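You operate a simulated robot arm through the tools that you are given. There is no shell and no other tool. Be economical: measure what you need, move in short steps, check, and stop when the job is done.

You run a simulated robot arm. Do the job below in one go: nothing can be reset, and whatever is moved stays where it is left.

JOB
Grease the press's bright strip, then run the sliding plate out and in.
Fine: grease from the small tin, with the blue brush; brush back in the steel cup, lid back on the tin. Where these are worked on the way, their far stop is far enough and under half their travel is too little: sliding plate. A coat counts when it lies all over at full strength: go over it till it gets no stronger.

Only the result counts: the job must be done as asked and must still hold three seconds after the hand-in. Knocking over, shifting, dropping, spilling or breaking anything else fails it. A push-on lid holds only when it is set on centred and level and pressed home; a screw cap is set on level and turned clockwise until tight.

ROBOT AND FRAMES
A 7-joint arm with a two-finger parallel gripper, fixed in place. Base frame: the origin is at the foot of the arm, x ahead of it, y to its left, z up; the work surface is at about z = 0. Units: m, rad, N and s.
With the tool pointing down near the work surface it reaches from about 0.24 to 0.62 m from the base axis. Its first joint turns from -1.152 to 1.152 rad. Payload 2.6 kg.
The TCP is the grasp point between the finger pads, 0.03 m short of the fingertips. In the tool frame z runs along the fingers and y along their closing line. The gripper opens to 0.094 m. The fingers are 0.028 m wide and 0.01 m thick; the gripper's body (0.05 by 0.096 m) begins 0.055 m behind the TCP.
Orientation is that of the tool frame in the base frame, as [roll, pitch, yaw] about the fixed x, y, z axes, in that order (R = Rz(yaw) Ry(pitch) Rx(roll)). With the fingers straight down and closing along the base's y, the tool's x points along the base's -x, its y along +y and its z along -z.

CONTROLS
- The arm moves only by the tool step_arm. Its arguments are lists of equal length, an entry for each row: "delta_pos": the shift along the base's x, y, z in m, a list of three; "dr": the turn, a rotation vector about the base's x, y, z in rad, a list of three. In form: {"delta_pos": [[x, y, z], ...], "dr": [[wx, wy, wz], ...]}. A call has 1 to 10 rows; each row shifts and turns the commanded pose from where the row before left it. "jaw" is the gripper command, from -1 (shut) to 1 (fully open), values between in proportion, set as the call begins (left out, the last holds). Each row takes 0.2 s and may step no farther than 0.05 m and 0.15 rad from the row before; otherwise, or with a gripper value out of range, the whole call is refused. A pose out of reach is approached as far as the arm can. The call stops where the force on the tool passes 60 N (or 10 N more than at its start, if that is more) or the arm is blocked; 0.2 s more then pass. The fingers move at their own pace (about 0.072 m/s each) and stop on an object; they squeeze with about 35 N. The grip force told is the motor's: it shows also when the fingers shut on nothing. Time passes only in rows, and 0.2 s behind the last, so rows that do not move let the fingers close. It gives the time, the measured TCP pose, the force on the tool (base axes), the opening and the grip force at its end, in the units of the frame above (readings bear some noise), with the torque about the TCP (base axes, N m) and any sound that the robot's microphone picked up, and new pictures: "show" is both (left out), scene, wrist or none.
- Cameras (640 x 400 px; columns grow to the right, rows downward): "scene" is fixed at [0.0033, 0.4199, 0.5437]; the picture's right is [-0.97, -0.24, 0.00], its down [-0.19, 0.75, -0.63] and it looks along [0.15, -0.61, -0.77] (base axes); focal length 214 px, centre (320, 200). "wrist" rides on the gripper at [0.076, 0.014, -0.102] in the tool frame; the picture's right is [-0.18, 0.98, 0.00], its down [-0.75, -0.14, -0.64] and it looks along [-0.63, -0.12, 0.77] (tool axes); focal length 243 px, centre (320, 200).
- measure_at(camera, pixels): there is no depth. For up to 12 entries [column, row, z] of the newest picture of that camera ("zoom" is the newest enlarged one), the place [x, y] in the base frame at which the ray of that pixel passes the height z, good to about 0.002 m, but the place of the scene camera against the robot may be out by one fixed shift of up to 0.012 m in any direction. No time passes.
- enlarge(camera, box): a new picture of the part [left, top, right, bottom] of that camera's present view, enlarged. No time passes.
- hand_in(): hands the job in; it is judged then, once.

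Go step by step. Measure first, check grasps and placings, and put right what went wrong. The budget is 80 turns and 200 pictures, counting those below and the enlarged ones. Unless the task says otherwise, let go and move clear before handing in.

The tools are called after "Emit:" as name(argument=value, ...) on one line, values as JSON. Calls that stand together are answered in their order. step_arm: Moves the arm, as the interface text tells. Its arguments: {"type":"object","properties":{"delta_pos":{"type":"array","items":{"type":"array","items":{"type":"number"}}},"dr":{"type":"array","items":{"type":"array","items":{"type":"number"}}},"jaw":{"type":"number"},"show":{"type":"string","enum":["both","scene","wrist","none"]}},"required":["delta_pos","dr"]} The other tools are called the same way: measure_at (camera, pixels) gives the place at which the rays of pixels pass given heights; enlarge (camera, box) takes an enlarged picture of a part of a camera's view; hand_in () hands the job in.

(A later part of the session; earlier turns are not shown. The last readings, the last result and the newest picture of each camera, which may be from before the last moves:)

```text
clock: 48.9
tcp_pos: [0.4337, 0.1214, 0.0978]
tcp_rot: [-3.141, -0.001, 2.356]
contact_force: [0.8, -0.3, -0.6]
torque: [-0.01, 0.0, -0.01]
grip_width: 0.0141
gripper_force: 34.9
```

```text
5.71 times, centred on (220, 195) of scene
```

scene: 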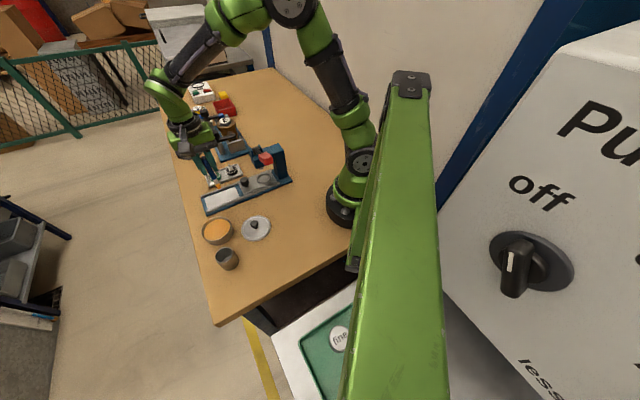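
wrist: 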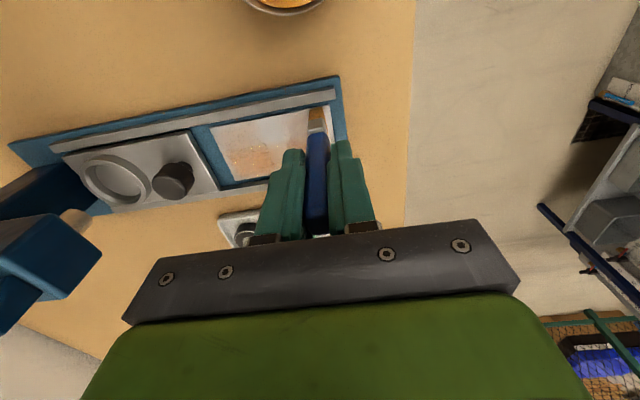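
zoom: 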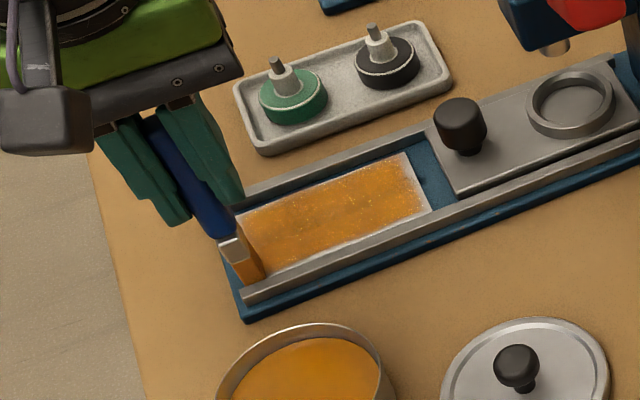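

The tip is slightly past the +u end. I'll shift back 7 mm, lower to contact and run the perimeter.

Emit:
step_arm(delta_pos=[[-0.005, -0.005, -0.0025], [0, 0, 0], [-0.0324, -0.0324, 0], [-0.0324, -0.0324, 0], [0.0153, -0.0153, 0], [0.0152, -0.0152, 0], [0.0324, 0.0324, 0], [0.0324, 0.0324, 0], [-0.0153, 0.0153, 0], [-0.0152, 0.0152, 0]], dr=[[0, 0, 0], [0, 0, 0], [0, 0, 0], [0, 0, 0], [0, 0, 0], [0, 0, 0], [0, 0, 0], [0, 0, 0], [0, 0, 0], [0, 0, 0]], show="none")

Emit:
enlarge(camera="wrist", box=[220, 20, 420, 180])

Emit:
enlarge(camera="scene", box=[195, 175, 250, 220])

```text
clock: 51.1
tcp_pos: [0.4279, 0.1154, 0.0965]
tcp_rot: [3.138, 0.004, 2.356]
contact_force: [4.1, -2.6, 15.3]
torque: [-0.25, -0.4, 0.04]
grip_width: 0.0144
gripper_force: 35.1
```

```text
2.50 times, centred on (320, 100) of wrist
```

zoom: 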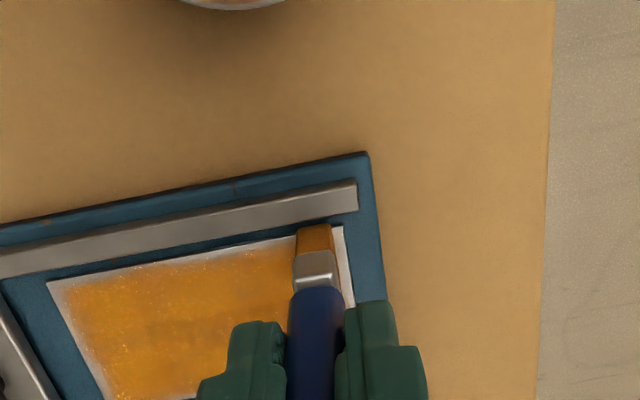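

```text
8.89 times, centred on (222, 198) of scene
```

zoom: 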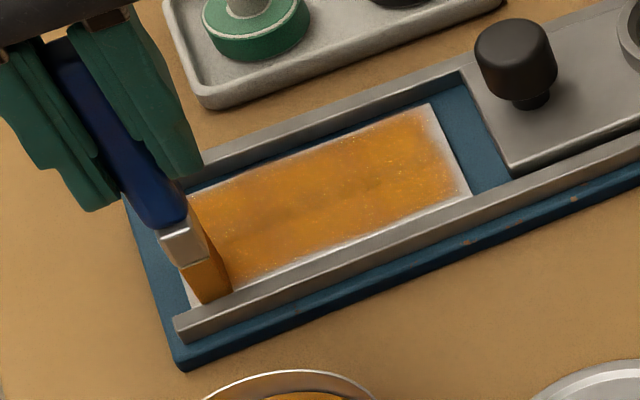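

Thin margins remain at the ends and along the near edge. I'll go over those edges again, slower and closer to the limits.

Emit:
step_arm(delta_pos=[[0.0042, 0.0042, 0], [0.0153, -0.0153, 0], [0.0152, -0.0152, 0], [-0.0153, 0.0153, 0], [-0.0157, 0.0157, 0], [-0.035, -0.035, 0], [-0.035, -0.035, 0], [0, 0, 0], [0.0153, -0.0153, 0], [0.0152, -0.0152, 0]], dr=[[0, 0, 0], [0, 0, 0], [0, 0, 0], [0, 0, 0], [0, 0, 0], [0, 0, 0], [0, 0, 0], [0, 0, 0], [0, 0, 0], [0, 0, 0]], show="none")

Emit:
enlarge(camera="wrist", box=[220, 20, 420, 180])

Emit:
enlarge(camera="scene", box=[195, 175, 250, 220])

```text
clock: 53.3
tcp_pos: [0.3914, 0.0194, 0.0965]
tcp_rot: [-3.141, -0.003, 2.353]
contact_force: [-4.9, 4.3, 18.8]
torque: [0.43, 0.44, 0.05]
grip_width: 0.0142
gripper_force: 34.9
```

```text
2.50 times, centred on (320, 100) of wrist
```

zoom: 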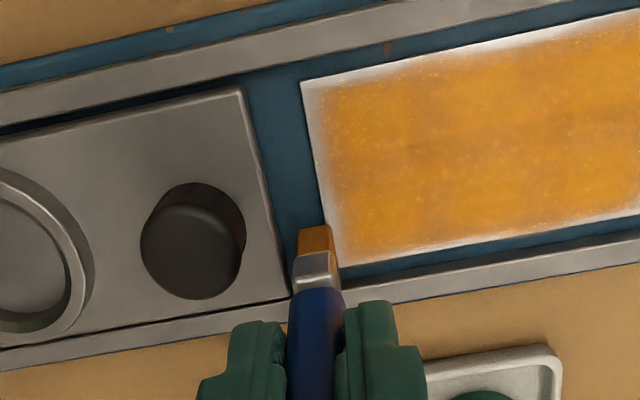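

```text
8.89 times, centred on (222, 198) of scene
```

zoom: 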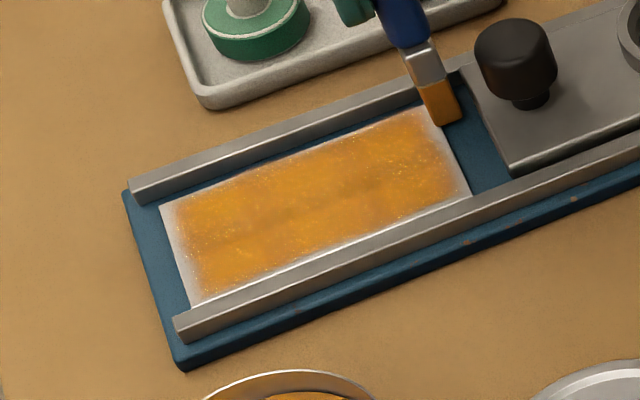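

The tip had run off the −u end, so those end strokes missed. I'll step 9 mm back onto the strip and repeat the end strokes, then the near lane, inside the edge.

Emit:
step_arm(delta_pos=[[0.0, 0.0, 0.004], [0.0062, 0.0062, 0], [0, 0, -0.004], [-0.0147, 0.0147, 0], [-0.0147, 0.0147, 0], [0.0147, -0.0147, 0], [0.0147, -0.0147, 0], [-0.0147, 0.0147, 0], [-0.0147, 0.0147, 0], [0, 0, 0]], dr=[[0, 0, 0], [0, 0, 0], [0, 0, 0], [0, 0, 0], [0, 0, 0], [0, 0, 0], [0, 0, 0], [0, 0, 0], [0, 0, 0], [0, 0, 0]], show="none")

Emit:
enlarge(camera="wrist", box=[220, 20, 420, 180])

Emit:
step_arm(delta_pos=[[0.0203, 0.0203, 0], [0.0203, 0.0203, 0], [0.0203, 0.0203, 0], [-0.0203, -0.0203, 0], [-0.0203, -0.0203, 0], [-0.0203, -0.0203, 0], [0.0203, 0.0203, 0], [0.0203, 0.0203, 0], [0.0203, 0.0203, 0], [0, 0, 0]], dr=[[0, 0, 0], [0, 0, 0], [0, 0, 0], [0, 0, 0], [0, 0, 0], [0, 0, 0], [0, 0, 0], [0, 0, 0], [0, 0, 0], [0, 0, 0]], show="none")

Emit:
enlarge(camera="wrist", box=[220, 20, 420, 180])

Emit:
enlarge(camera="scene", box=[195, 175, 250, 220])

```text
clock: 55.5
tcp_pos: [0.3692, 0.0557, 0.0971]
tcp_rot: [3.14, 0.003, 2.356]
contact_force: [3.3, -3.4, 14.0]
torque: [-0.32, -0.32, -0.04]
grip_width: 0.0141
gripper_force: 35.3
```

```text
2.50 times, centred on (320, 100) of wrist
```

zoom: 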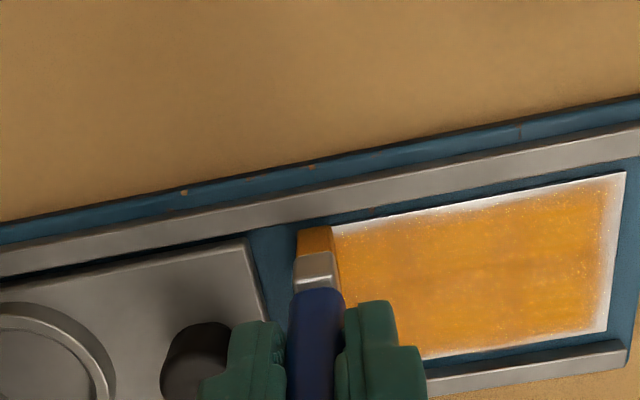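

```text
clock: 57.7
tcp_pos: [0.4291, 0.1166, 0.0966]
tcp_rot: [-3.14, -0.002, 2.355]
contact_force: [-5.8, -5.5, 20.8]
torque: [-0.46, 0.46, -0.03]
grip_width: 0.0143
gripper_force: 34.9
```

```text
2.50 times, centred on (320, 100) of wrist
```

zoom: 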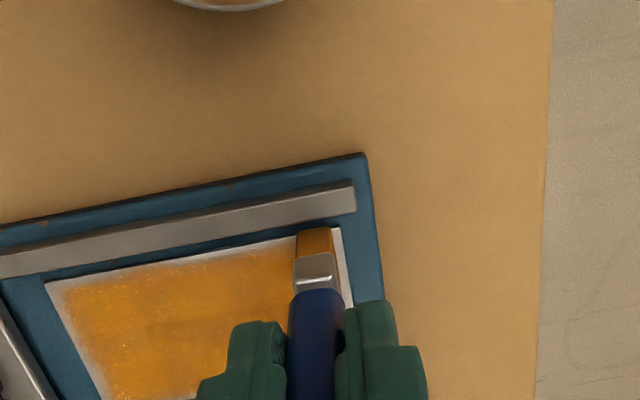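

```text
8.89 times, centred on (222, 198) of scene
```

zoom: 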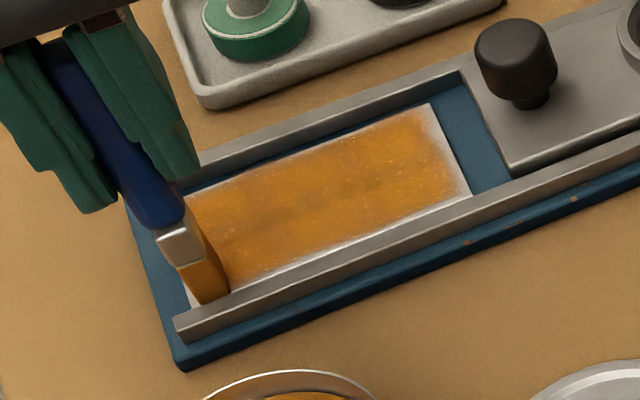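

The near margin stays thin because the brush leans, so only its far bottom edge touches. I'll lift, tilt the tool about 0.1 rad about the strip's long axis so the bristles sit flat, and check contact.

Emit:
step_arm(delta_pos=[[0, 0, 0.008], [-0.0062, 0.0062, 0], [0, 0, -0.005], [0, 0, 0]], dr=[[0, 0, 0], [-0.0707, -0.0707, 0], [0, 0, 0], [0, 0, 0]], show="none")

Emit:
enlarge(camera="wrist", box=[220, 20, 420, 180])

Emit:
enlarge(camera="scene", box=[195, 175, 250, 220])

```text
clock: 58.7
tcp_pos: [0.423, 0.1223, 0.0994]
tcp_rot: [-3.141, 0.099, 2.355]
contact_force: [0.4, 0.4, -0.4]
torque: [-0.01, -0.01, 0.0]
grip_width: 0.0141
gripper_force: 35.0
```

```text
2.50 times, centred on (320, 100) of wrist
```

zoom: 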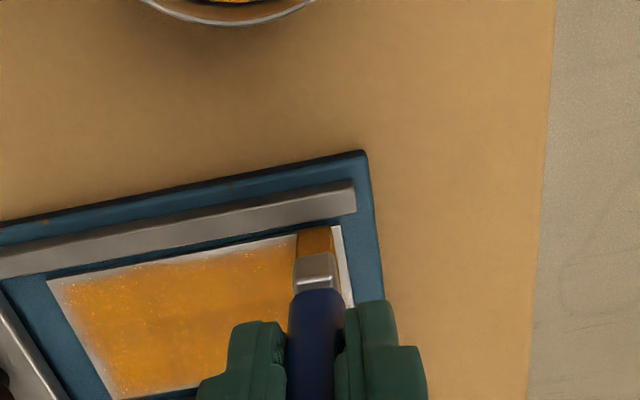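

```text
8.89 times, centred on (222, 198) of scene
```

zoom: 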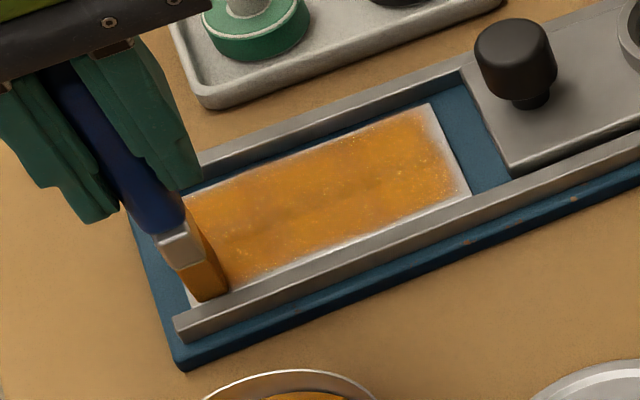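

The brush now stands upright over the near outer corner. I'll lower to contact and read the force.

Emit:
step_arm(delta_pos=[[0.002, 0.002, -0.003], [0, 0, -0.0015], [0, 0, 0]], dr=[[0, 0, 0], [0, 0, 0], [0, 0, 0]], show="none")

```text
clock: 59.5
tcp_pos: [0.4248, 0.1246, 0.0962]
tcp_rot: [3.136, 0.102, 2.355]
contact_force: [-10.9, -3.3, 35.9]
torque: [-0.28, 0.88, -0.01]
grip_width: 0.0143
gripper_force: 35.1
```

36 N is a little high, so I'll raise 1 mm and stroke the +u end twice and the near edge both ways.

Emit:
step_arm(delta_pos=[[0.0147, -0.0147, 0.0012], [0.0147, -0.0147, 0], [-0.0147, 0.0147, 0], [-0.0147, 0.0147, 0], [-0.0184, -0.0184, 0], [-0.0184, -0.0184, 0], [-0.0184, -0.0184, 0], [0.0184, 0.0184, 0], [0.0184, 0.0184, 0], [0.0184, 0.0184, 0]], dr=[[0, 0, 0], [0, 0, 0], [0, 0, 0], [0, 0, 0], [0, 0, 0], [0, 0, 0], [0, 0, 0], [0, 0, 0], [0, 0, 0], [0, 0, 0]], show="none")

Emit:
step_arm(delta_pos=[[0.0147, -0.0147, 0], [0.0147, -0.0147, 0], [-0.0147, 0.0147, 0], [-0.0147, 0.0147, 0], [-0.0184, -0.0184, 0], [-0.0184, -0.0184, 0], [-0.0184, -0.0184, 0], [0.0147, -0.0147, 0], [0.0147, -0.0147, 0], [0, 0, 0]], dr=[[0, 0, 0], [0, 0, 0], [0, 0, 0], [0, 0, 0], [0, 0, 0], [0, 0, 0], [0, 0, 0], [0, 0, 0], [0, 0, 0], [0, 0, 0]], show="none")

Emit:
enlarge(camera="wrist", box=[220, 20, 420, 180])

Emit:
enlarge(camera="scene", box=[195, 175, 250, 220])

```text
clock: 61.7
tcp_pos: [0.4256, 0.1253, 0.0968]
tcp_rot: [3.14, 0.1, 2.355]
contact_force: [-6.0, -5.7, 26.4]
torque: [-0.51, 0.51, -0.04]
grip_width: 0.0142
gripper_force: 34.7
```

```text
clock: 63.9
tcp_pos: [0.3996, 0.0401, 0.0975]
tcp_rot: [3.139, 0.099, 2.355]
contact_force: [-7.1, 6.9, 31.6]
torque: [0.53, 0.7, 0.01]
grip_width: 0.0142
gripper_force: 35.0
```

```text
2.50 times, centred on (320, 100) of wrist
```

zoom: 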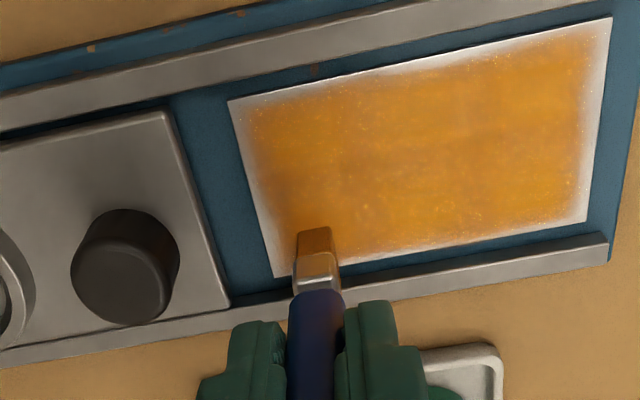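

```text
8.89 times, centred on (222, 198) of scene
```

zoom: 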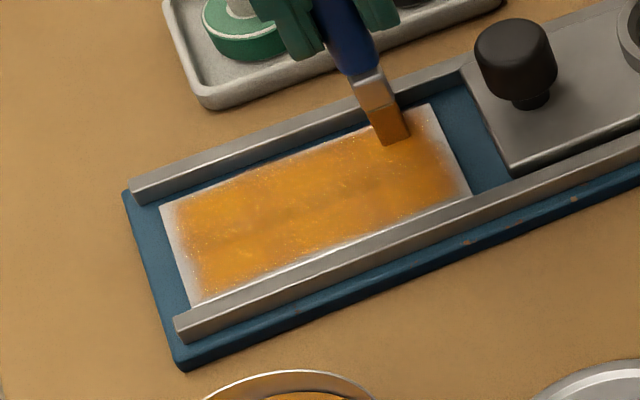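

The bristles have gone tan again, so those edge passes were nearly dry. I'll reload and then do the edges first, with the tip about 3 mm inside each edge.

Emit:
step_arm(delta_pos=[[0, 0, 0.03], [0, 0, 0.03], [-0.01415, 0.0377, 0], [-0.01415, 0.0377, 0], [-0.01415, 0.0377, 0], [-0.01415, 0.0377, 0], [0, 0, -0.03], [0, 0, -0.012], [0, 0, -0.003], [0, 0, 0]], dr=[[0, 0, 0], [0, 0, 0], [0, 0, 0], [0, 0, 0], [0, 0, 0], [0, 0, 0], [0, 0, 0], [0, 0, 0], [0, 0, 0], [0, 0, 0]], show="none")

Emit:
enlarge(camera="wrist", box=[260, 50, 380, 150])

Emit:
enlarge(camera="scene", box=[195, 170, 260, 225])

```text
clock: 66.1
tcp_pos: [0.3428, 0.1909, 0.1111]
tcp_rot: [-3.14, 0.1, 2.354]
contact_force: [0.2, 0.8, 0.1]
torque: [0.02, -0.02, 0.02]
grip_width: 0.0142
gripper_force: 34.8
```

```text
4.00 times, centred on (320, 100) of wrist
```

zoom: 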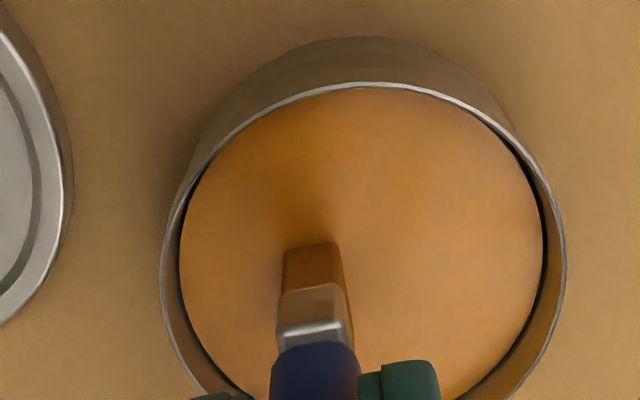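

```text
7.27 times, centred on (228, 198) of scene
```

zoom: 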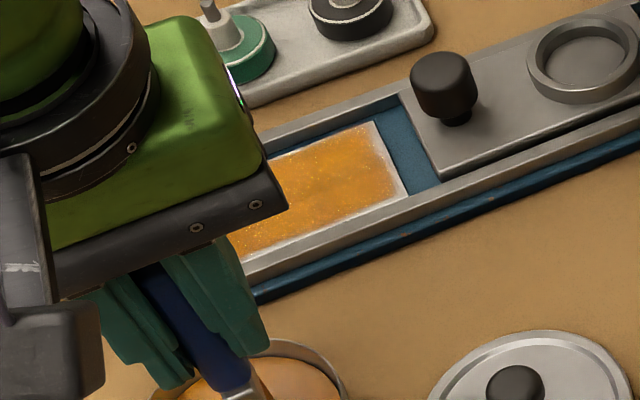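

Emit:
step_arm(delta_pos=[[0, 0, -0.0025], [0, 0, 0], [0, 0, 0]], dr=[[0, 0, 0], [0, 0, 0], [0, 0, 0]], show="none")

Emit:
enlarge(camera="wrist", box=[260, 50, 380, 150])

```text
clock: 66.9
tcp_pos: [0.3434, 0.1918, 0.1103]
tcp_rot: [3.138, 0.102, 2.354]
contact_force: [-5.6, -4.0, 30.2]
torque: [-0.29, 0.55, 0.0]
grip_width: 0.0142
gripper_force: 35.2
```

```text
4.00 times, centred on (320, 100) of wrist
```

zoom: 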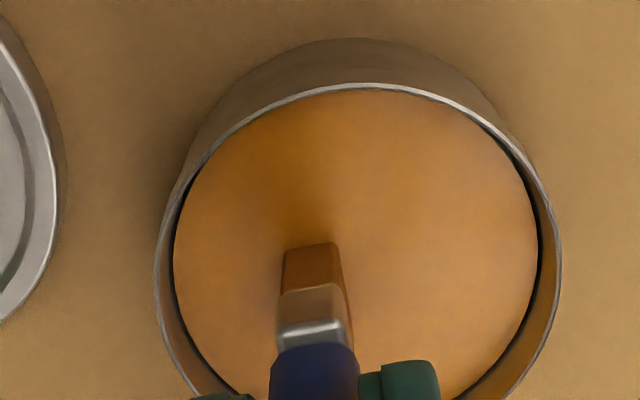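

Contact was made at 30 N and the brush is loaded. I'll go to the near outer corner, 3 mm inside the edge, and run the perimeter with a full brush.

Emit:
step_arm(delta_pos=[[0, 0, 0.03], [0, 0, 0.02], [0.0279, -0.0217, 0], [0.0279, -0.0217, 0], [0.0279, -0.0216, 0], [0, 0, -0.04], [0, 0, -0.02], [0, 0, -0.0025], [0, 0, 0]], dr=[[0, 0, 0], [0, 0, 0], [0, 0, 0], [0, 0, 0], [0, 0, 0], [0, 0, 0], [0, 0, 0], [0, 0, 0], [0, 0, 0]], show="none")

Emit:
enlarge(camera="wrist", box=[220, 20, 420, 180])

Emit:
step_arm(delta_pos=[[0.0147, -0.0147, 0], [0.0147, -0.0147, 0], [-0.0147, 0.0147, 0], [-0.0147, 0.0147, 0], [-0.021, -0.021, 0], [-0.021, -0.021, 0], [-0.021, -0.021, 0], [0, 0, 0], [0.0147, -0.0147, 0], [0.0147, -0.0147, 0]], dr=[[0, 0, 0], [0, 0, 0], [0, 0, 0], [0, 0, 0], [0, 0, 0], [0, 0, 0], [0, 0, 0], [0, 0, 0], [0, 0, 0], [0, 0, 0]], show="none")

Emit:
enlarge(camera="wrist", box=[220, 20, 420, 180])

Emit:
enlarge(camera="scene", box=[195, 175, 250, 220])

```text
clock: 68.9
tcp_pos: [0.427, 0.1257, 0.0968]
tcp_rot: [3.138, 0.101, 2.355]
contact_force: [-5.9, -0.3, 20.2]
torque: [-0.17, 0.46, -0.03]
grip_width: 0.0143
gripper_force: 35.3
```

```text
2.50 times, centred on (320, 100) of wrist
```

zoom: 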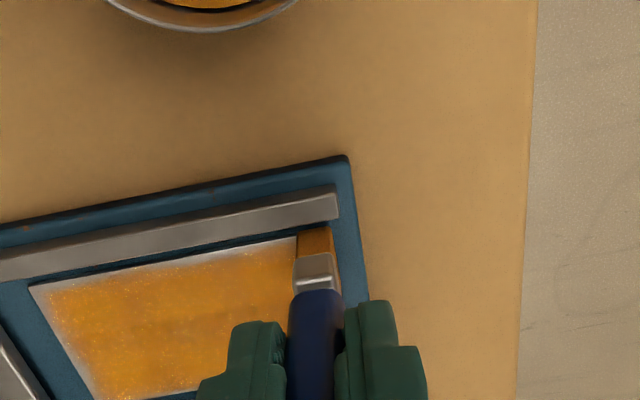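

```text
clock: 71.1
tcp_pos: [0.3929, 0.0338, 0.0976]
tcp_rot: [-3.141, 0.098, 2.357]
contact_force: [-4.4, 4.8, 21.6]
torque: [0.47, 0.47, 0.02]
grip_width: 0.0143
gripper_force: 35.2
```

```text
2.50 times, centred on (320, 100) of wrist
```

zoom: 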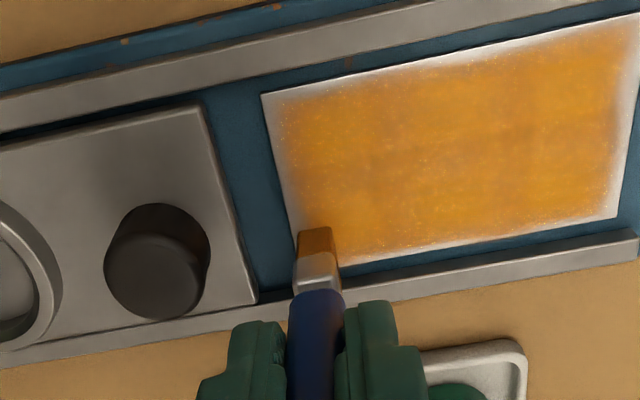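

```text
8.89 times, centred on (222, 198) of scene
```

zoom: 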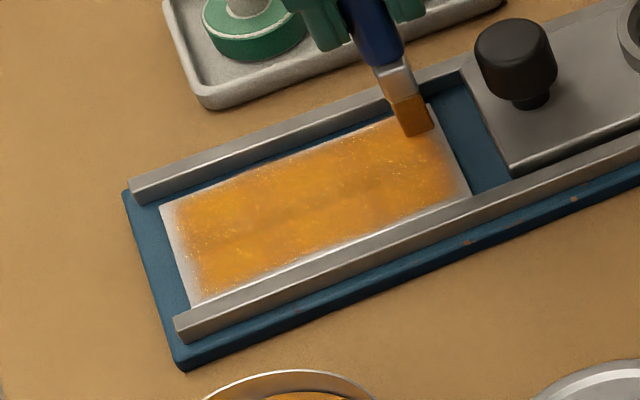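

Margins have hardly changed despite a full brush, so they may be how the saturated coat is drawn. To test that, I'll scrub the −u end densely, back and forth, and compare close-ups.

Emit:
enlarge(camera="wrist", box=[295, 45, 345, 85])

Emit:
step_arm(delta_pos=[[-0.015, 0.0142, 0], [-0.0147, 0.0147, 0], [0.0147, -0.0147, 0], [0.0147, -0.0147, 0], [-0.016, 0.0133, 0], [-0.0147, 0.0147, 0], [0.0147, -0.0147, 0], [0.0147, -0.0147, 0], [0.0035, 0.0035, 0], [0.02, 0.02, 0]], dr=[[0, 0, 0], [0, 0, 0], [0, 0, 0], [0, 0, 0], [0, 0, 0], [0, 0, 0], [0, 0, 0], [0, 0, 0], [0, 0, 0], [0, 0, 0]], show="wrist")

Emit:
enlarge(camera="wrist", box=[220, 20, 420, 180])

Emit:
enlarge(camera="scene", box=[195, 175, 250, 220])

```text
10.00 times, centred on (320, 65) of wrist
```

zoom: 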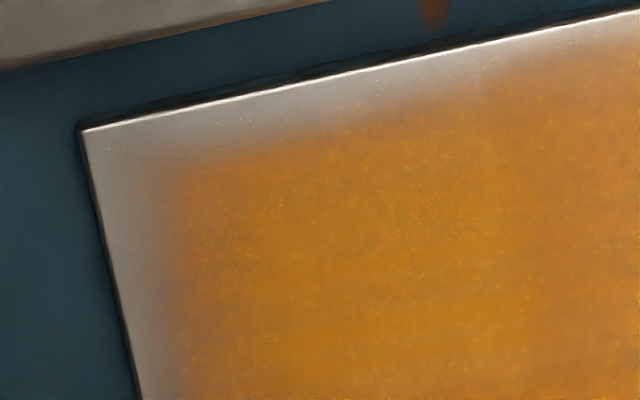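

```text
clock: 73.3
tcp_pos: [0.4122, 0.0543, 0.0958]
tcp_rot: [-3.14, 0.099, 2.353]
contact_force: [-13.9, -3.2, 23.6]
torque: [-0.23, 1.08, -0.03]
grip_width: 0.0143
gripper_force: 34.9
```

wrist: 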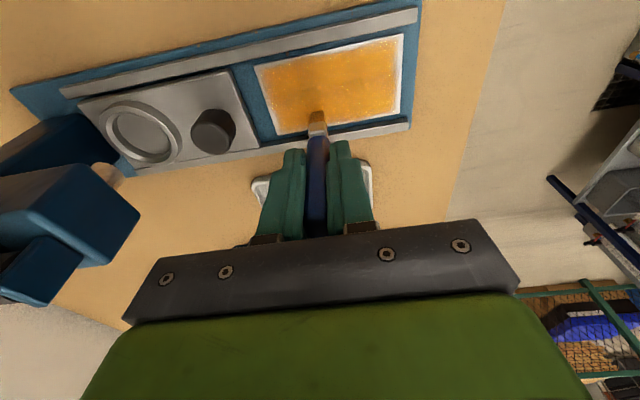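

```text
2.50 times, centred on (320, 100) of wrist
```

zoom: 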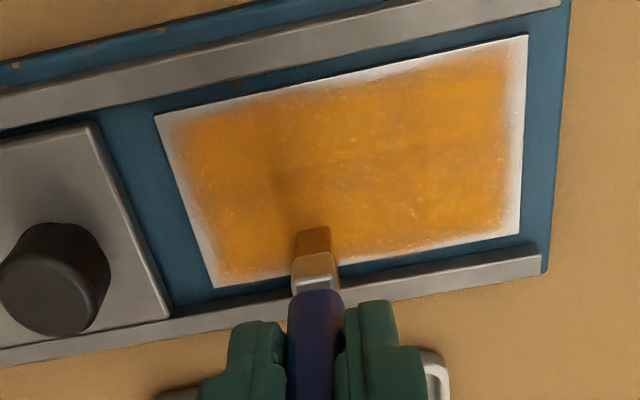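

```text
8.89 times, centred on (222, 198) of scene
```

zoom: 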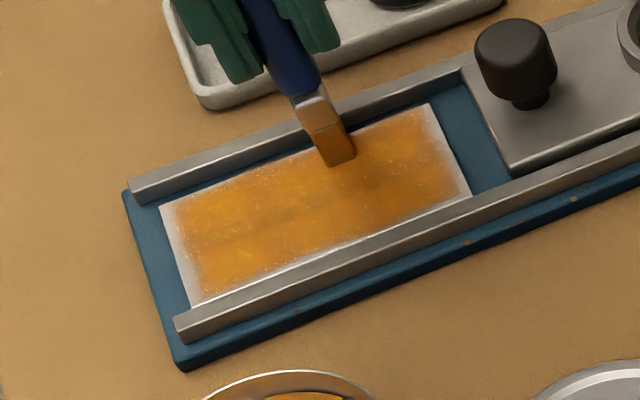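

The −u margin is unchanged, but my tip positions there were about 5 mm inside the true edge. I'll scrub with the tip centred right on the −u edge to settle it.

Emit:
step_arm(delta_pos=[[-0.0233, -0.0233, 0], [0, 0, 0], [-0.0147, 0.0147, 0], [-0.0147, 0.0147, 0], [0.0147, -0.0147, 0], [0.0147, -0.0147, 0], [-0.0147, 0.0147, 0], [-0.0147, 0.0147, 0], [0.0035, 0.0035, 0], [0.02, 0.02, 0]], dr=[[0, 0, 0], [0, 0, 0], [0, 0, 0], [0, 0, 0], [0, 0, 0], [0, 0, 0], [0, 0, 0], [0, 0, 0], [0, 0, 0], [0, 0, 0]], show="none")

Emit:
enlarge(camera="wrist", box=[220, 20, 420, 180])

Emit:
enlarge(camera="scene", box=[195, 175, 250, 220])

```text
clock: 75.5
tcp_pos: [0.3851, 0.085, 0.0966]
tcp_rot: [-3.141, 0.1, 2.356]
contact_force: [-4.8, -3.1, 17.0]
torque: [-0.34, 0.42, -0.01]
grip_width: 0.0143
gripper_force: 35.1
```

```text
2.50 times, centred on (320, 100) of wrist
```

zoom: 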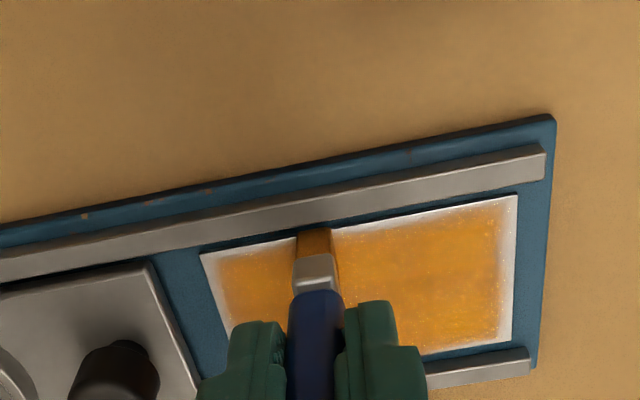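

```text
8.89 times, centred on (222, 198) of scene
```

zoom: 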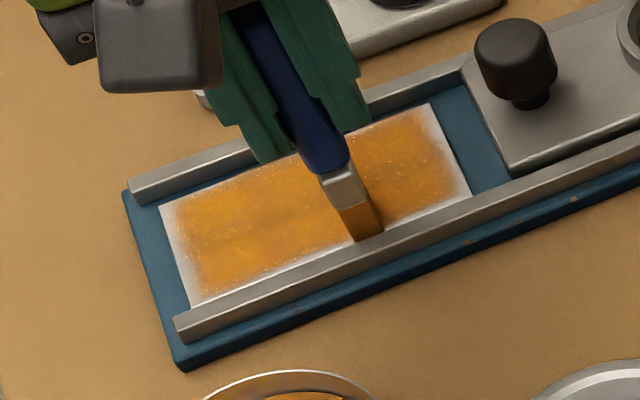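

Even with the tip right on the edge the pale rim stays the same, so it looks like the coat's drawn soft border. I'll reload once more and do one final full raster to be sure of full strength.

Emit:
step_arm(delta_pos=[[0, 0, 0.03], [0, 0, 0.022], [-0.014, 0.0355, 0], [-0.014, 0.0355, 0], [-0.014, 0.0355, 0], [0, 0, -0.03], [0, 0, -0.008], [0, 0, -0.002], [0, 0, 0]], dr=[[0, 0, 0], [0, 0, 0], [0, 0, 0], [0, 0, 0], [0, 0, 0], [0, 0, 0], [0, 0, 0], [0, 0, 0], [0, 0, 0]], show="none")

Emit:
enlarge(camera="wrist", box=[260, 50, 380, 150])

Emit:
enlarge(camera="scene", box=[215, 175, 250, 210])

```text
clock: 77.5
tcp_pos: [0.3436, 0.1898, 0.1093]
tcp_rot: [3.137, 0.099, 2.354]
contact_force: [-9.5, -4.9, 37.2]
torque: [-0.35, 0.81, 0.01]
grip_width: 0.0142
gripper_force: 35.0
```

```text
4.00 times, centred on (320, 100) of wrist
```

zoom: 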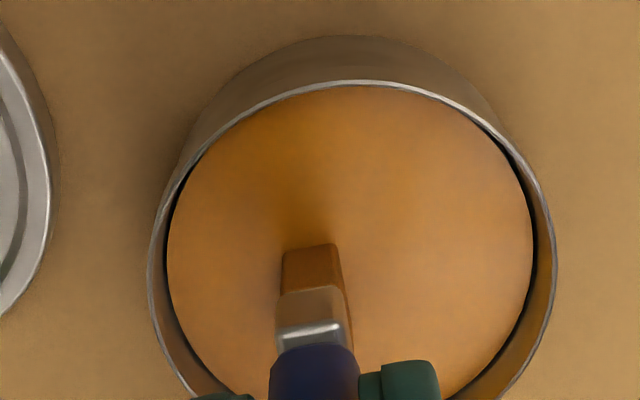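

```text
11.43 times, centred on (232, 192) of scene
```

zoom: 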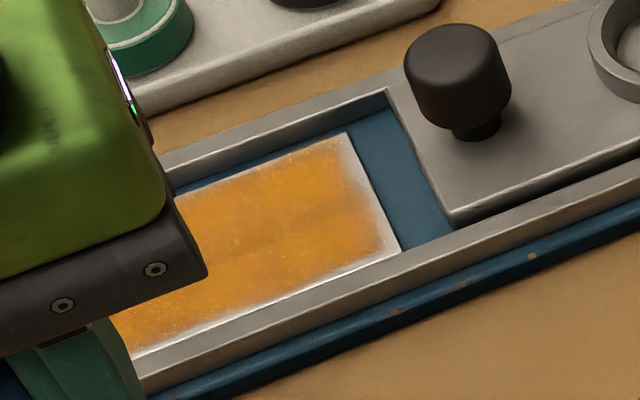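

Loaded again. Final raster: approach, +u end strokes, then six slow lanes end to end.

Emit:
step_arm(delta_pos=[[0, 0, 0.03], [0, 0, 0.02], [0.0284, -0.0208, 0], [0.0284, -0.0208, 0], [0.0284, -0.0209, 0], [0, 0, -0.04], [0, 0, -0.02], [0, 0, -0.0026], [0, 0, 0]], dr=[[0, 0, 0], [0, 0, 0], [0, 0, 0], [0, 0, 0], [0, 0, 0], [0, 0, 0], [0, 0, 0], [0, 0, 0], [0, 0, 0]], show="none")

Emit:
step_arm(delta_pos=[[0.0147, -0.0147, 0], [0.0147, -0.0147, 0], [-0.0147, 0.0147, 0], [-0.0147, 0.0147, 0], [-0.0229, -0.0229, 0], [-0.0229, -0.0229, 0], [-0.0229, -0.0229, 0], [0.0059, -0.0059, 0], [0.0229, 0.0229, 0], [0.0229, 0.0229, 0]], dr=[[0, 0, 0], [0, 0, 0], [0, 0, 0], [0, 0, 0], [0, 0, 0], [0, 0, 0], [0, 0, 0], [0, 0, 0], [0, 0, 0], [0, 0, 0]], show="none")

Emit:
enlarge(camera="wrist", box=[220, 20, 420, 180])

```text
clock: 79.5
tcp_pos: [0.4292, 0.1281, 0.096]
tcp_rot: [3.137, 0.101, 2.355]
contact_force: [-3.4, -1.4, 16.9]
torque: [-0.15, 0.4, 0.0]
grip_width: 0.0141
gripper_force: 34.8
```

```text
clock: 81.7
tcp_pos: [0.4124, 0.0967, 0.0963]
tcp_rot: [-3.142, 0.102, 2.354]
contact_force: [-5.3, -7.7, 29.2]
torque: [-0.62, 0.56, 0.01]
grip_width: 0.0145
gripper_force: 34.9
```

```text
2.50 times, centred on (320, 100) of wrist
```

zoom: 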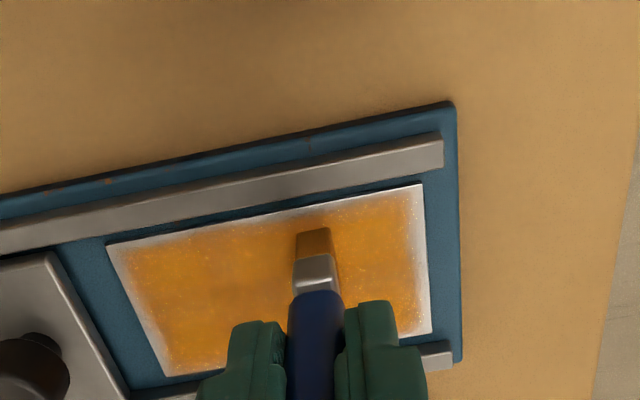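

The margins stay the same while the body is uniformly strong. Finishing the remaining lanes.

Emit:
step_arm(delta_pos=[[0.0229, 0.0229, 0], [0.0059, -0.0059, 0], [-0.0229, -0.0229, 0], [-0.0229, -0.0229, 0], [-0.0229, -0.0229, 0], [0.0059, -0.0059, 0], [0.0229, 0.0229, 0], [0.0229, 0.0229, 0], [0.0229, 0.0229, 0], [0.0059, -0.0059, 0]], dr=[[0, 0, 0], [0, 0, 0], [0, 0, 0], [0, 0, 0], [0, 0, 0], [0, 0, 0], [0, 0, 0], [0, 0, 0], [0, 0, 0], [0, 0, 0]], show="none")

Emit:
step_arm(delta_pos=[[-0.0229, -0.0229, 0], [-0.0229, -0.0229, 0], [-0.0229, -0.0229, 0], [0.0059, -0.0059, 0], [0.0229, 0.0229, 0], [0.0229, 0.0229, 0], [0.0229, 0.0229, 0], [-0.003, 0.003, 0.03], [0, 0, 0.03], [0, 0, 0]], dr=[[0, 0, 0], [0, 0, 0], [0, 0, 0], [0, 0, 0], [0, 0, 0], [0, 0, 0], [0, 0, 0], [0, 0, 0], [0, 0, 0], [0, 0, 0]], show="none")

Emit:
enlarge(camera="wrist", box=[220, 40, 420, 200])

Emit:
enlarge(camera="scene", box=[195, 175, 250, 220])

```text
clock: 83.9
tcp_pos: [0.452, 0.1085, 0.0969]
tcp_rot: [3.136, 0.095, 2.357]
contact_force: [-5.3, 7.0, 23.2]
torque: [0.51, 0.5, -0.02]
grip_width: 0.0144
gripper_force: 35.2
```

```text
clock: 86.1
tcp_pos: [0.4557, 0.1013, 0.1563]
tcp_rot: [3.142, 0.098, 2.356]
contact_force: [0.4, -0.1, -0.3]
torque: [0.01, 0.04, 0.0]
grip_width: 0.0142
gripper_force: 34.7
```

```text
2.50 times, centred on (320, 120) of wrist
```

zoom: 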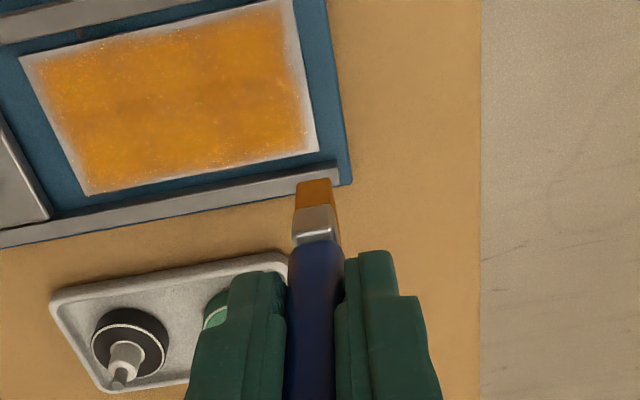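

```text
8.89 times, centred on (222, 198) of scene
```

zoom: 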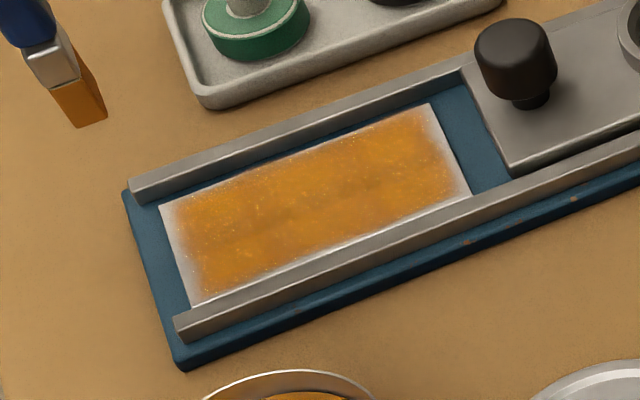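

The coat is uniform and no longer changes. Now I'll return the brush: untilt, raise and move above the cup at the original grasp position.

Emit:
step_arm(delta_pos=[[0, 0, 0.03], [-0.0291, 0.02705, 0], [-0.0291, 0.02705, 0], [-0.0291, 0.02705, 0], [-0.0291, 0.02705, 0], [-0.0291, 0.02705, 0], [-0.0291, 0.02705, 0], [0, 0, 0]], dr=[[0.0707, 0.0707, 0], [0, 0, 0], [0, 0, 0], [0, 0, 0], [0, 0, 0], [0, 0, 0], [0, 0, 0], [0, 0, 0]], show="both")

Emit:
enlarge(camera="wrist", box=[240, 40, 400, 180])

Emit:
enlarge(camera="scene", box=[180, 200, 260, 280])

```text
clock: 87.9
tcp_pos: [0.2805, 0.2645, 0.1851]
tcp_rot: [-3.141, 0.0, 2.353]
contact_force: [-0.3, 1.0, 0.0]
torque: [0.0, 0.02, 0.02]
grip_width: 0.0143
gripper_force: 34.9
```

scene: 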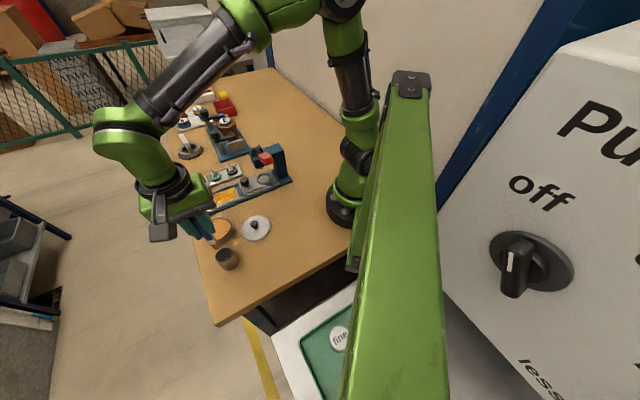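
wrist: 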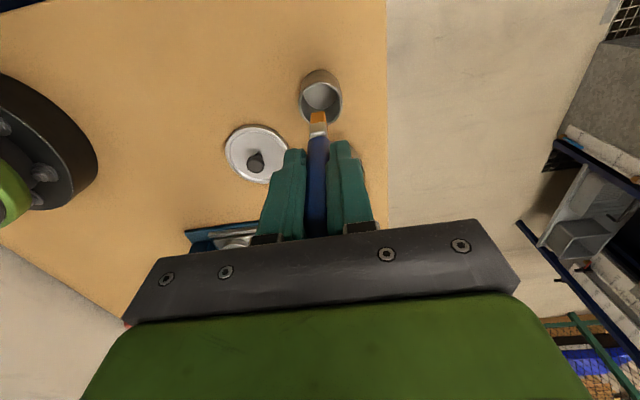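

```text
2.86 times, centred on (320, 110) of wrist
```

zoom: 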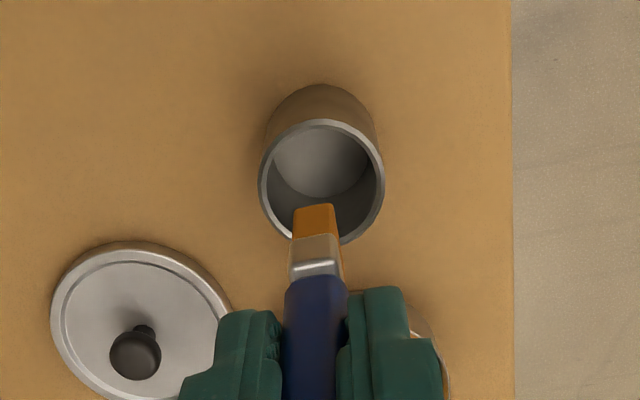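

```text
5.00 times, centred on (220, 240) of scene
```

zoom: 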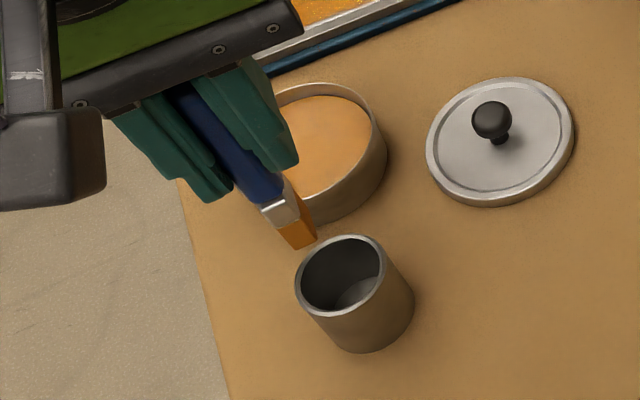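

The tip lines up with the cup in the left–right direction. I'll lower to just above the rim and check both views.

Emit:
step_arm(delta_pos=[[0, 0, -0.02], [0, 0, -0.018], [0, 0, 0]], dr=[[0, 0, 0], [0, 0, 0], [0, 0, 0]], show="none")

Emit:
enlarge(camera="wrist", box=[240, 40, 400, 180])

Emit:
enlarge(camera="scene", box=[190, 215, 250, 275])

```text
clock: 88.7
tcp_pos: [0.2812, 0.2654, 0.1476]
tcp_rot: [-3.141, 0.001, 2.356]
contact_force: [0.2, 0.5, -1.1]
torque: [-0.02, 0.0, -0.01]
grip_width: 0.0139
gripper_force: 35.0
```

```text
2.86 times, centred on (320, 110) of wrist
```

zoom: 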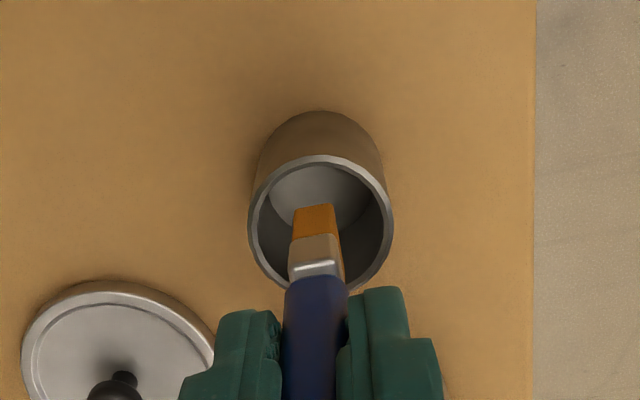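

```text
6.67 times, centred on (220, 245) of scene
```

zoom: 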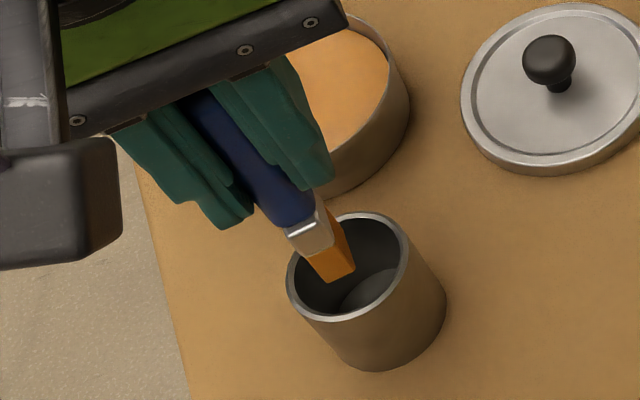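

The tip is centred in the cup mouth in both views. I'll lower to near the resting height with a force check.

Emit:
step_arm(delta_pos=[[0, 0, -0.015], [0, 0, -0.015], [0, 0, -0.012], [0, 0, 0]], dr=[[0, 0, 0], [0, 0, 0], [0, 0, 0], [0, 0, 0]], show="none")

Emit:
enlarge(camera="wrist", box=[240, 60, 400, 200])

Emit:
enlarge(camera="scene", box=[190, 215, 250, 275])

```text
clock: 89.7
tcp_pos: [0.2804, 0.2649, 0.1047]
tcp_rot: [3.141, 0.001, 2.356]
contact_force: [0.3, 0.2, -0.9]
torque: [0.01, 0.0, 0.0]
grip_width: 0.0141
gripper_force: 34.8
```

```text
2.86 times, centred on (320, 130) of wrist
```

zoom: 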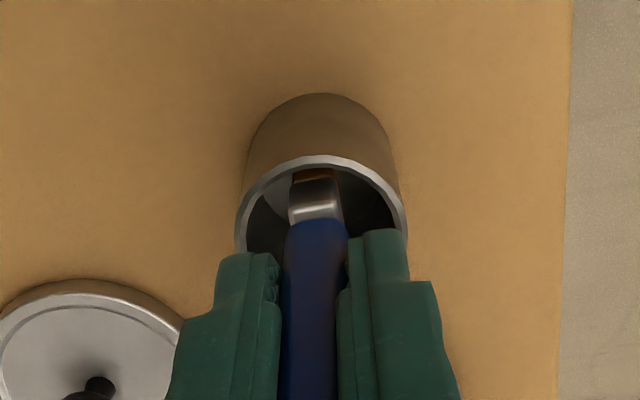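

```text
6.67 times, centred on (220, 245) of scene
```

zoom: 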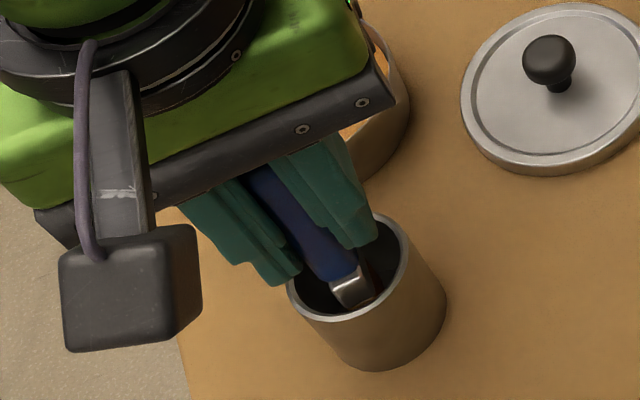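

It's still free with no contact. I'll lower gently until it touches the cup floor.

Emit:
step_arm(delta_pos=[[0, 0, -0.004], [0, 0, -0.003], [0, 0, 0]], dr=[[0, 0, 0], [0, 0, 0], [0, 0, 0]], show="none")

Emit:
step_arm(delta_pos=[[0, 0, -0.002], [0, 0, 0]], dr=[[0, 0, 0], [0, 0, 0]], show="none")

Emit:
enlarge(camera="scene", box=[190, 215, 250, 275])

```text
clock: 90.5
tcp_pos: [0.2803, 0.2652, 0.0975]
tcp_rot: [3.142, 0.0, 2.356]
contact_force: [0.2, 0.2, -0.9]
torque: [0.01, -0.03, 0.0]
grip_width: 0.0143
gripper_force: 35.3
```

```text
clock: 91.1
tcp_pos: [0.2796, 0.2651, 0.0955]
tcp_rot: [3.141, 0.0, 2.355]
contact_force: [1.2, 0.3, -1.2]
torque: [-0.05, -0.02, 0.04]
grip_width: 0.014
gripper_force: 35.2
```

```text
6.67 times, centred on (220, 245) of scene
```

zoom: 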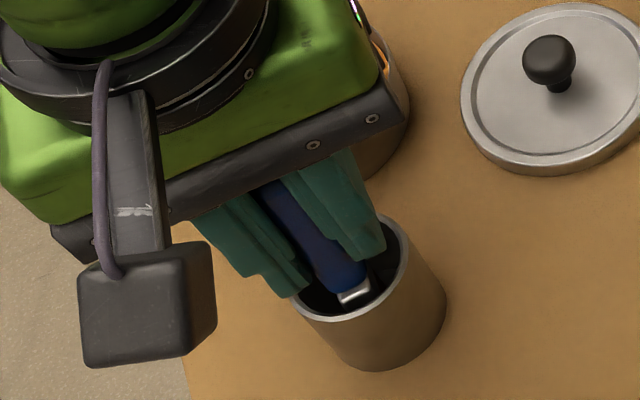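

Two more millimetres, then check and release with a small opening.

Emit:
step_arm(delta_pos=[[0, 0, -0.0015], [0, 0, 0]], dr=[[0, 0, 0], [0, 0, 0]], show="none")

Emit:
step_arm(delta_pos=[[0, 0, 0], [0, 0, 0], [0, 0, 0]], dr=[[0, 0, 0], [0, 0, 0], [0, 0, 0]], jaw=-0.1, show="wrist")

Emit:
enlarge(camera="scene", box=[190, 215, 250, 275])

```text
clock: 91.7
tcp_pos: [0.28, 0.2652, 0.0947]
tcp_rot: [3.141, -0.002, 2.355]
contact_force: [-0.1, -0.6, -0.4]
torque: [-0.01, 0.02, -0.03]
grip_width: 0.0142
gripper_force: 34.9
```

```text
clock: 92.5
tcp_pos: [0.2799, 0.2656, 0.0962]
tcp_rot: [3.141, -0.001, 2.357]
contact_force: [0.0, 1.0, 0.4]
torque: [0.02, 0.01, 0.0]
grip_width: 0.0424
gripper_force: 0.0
```

wrist: 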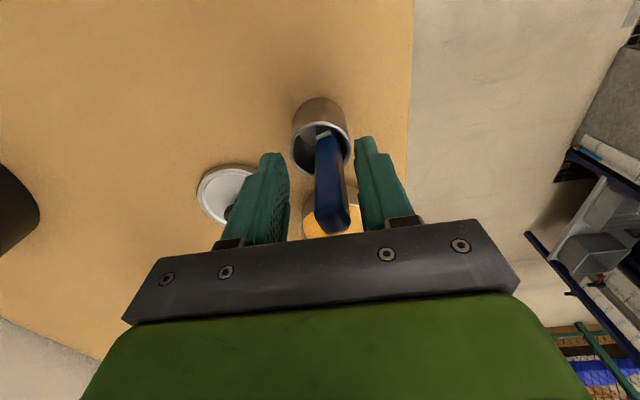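

```text
6.67 times, centred on (220, 245) of scene
```

zoom: 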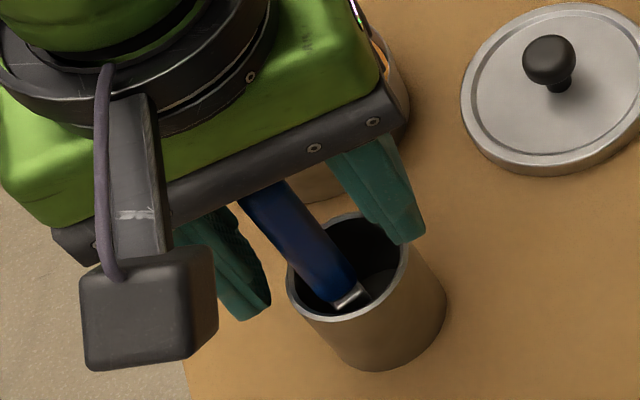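

The brush rests in the cup. I'll rise straight up and check it.

Emit:
step_arm(delta_pos=[[0, 0, 0], [0, 0, 0.02], [0, 0, 0.03], [0, 0, 0.04], [0, 0, 0.03], [0, 0, 0]], dr=[[0, 0, 0], [0, 0, 0], [0, 0, 0], [0, 0, 0], [0, 0, 0], [0, 0, 0]], jaw=0.1, show="both")

Emit:
enlarge(camera="scene", box=[180, 170, 280, 275])

```text
clock: 93.9
tcp_pos: [0.2812, 0.2643, 0.2148]
tcp_rot: [-3.141, 0.0, 2.357]
contact_force: [-0.9, -0.5, -0.7]
torque: [-0.02, 0.0, 0.0]
grip_width: 0.0516
gripper_force: 0.0
```

scene: 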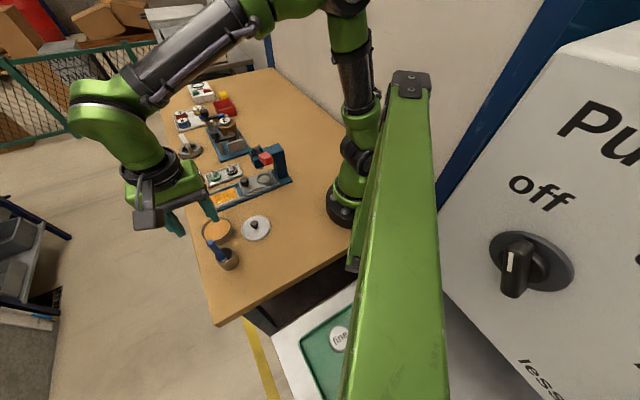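
wrist: 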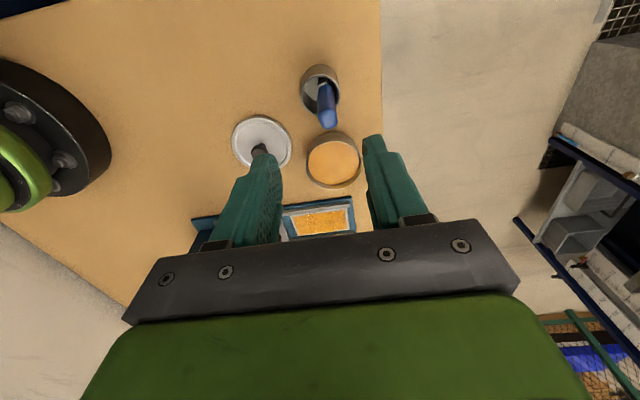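

```text
3.81 times, centred on (230, 222) of scene
```

zoom: 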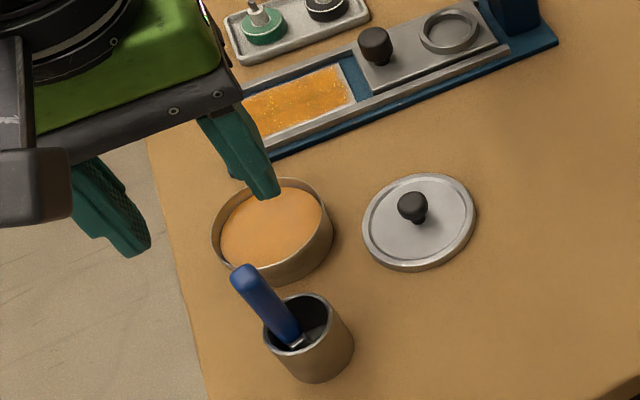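

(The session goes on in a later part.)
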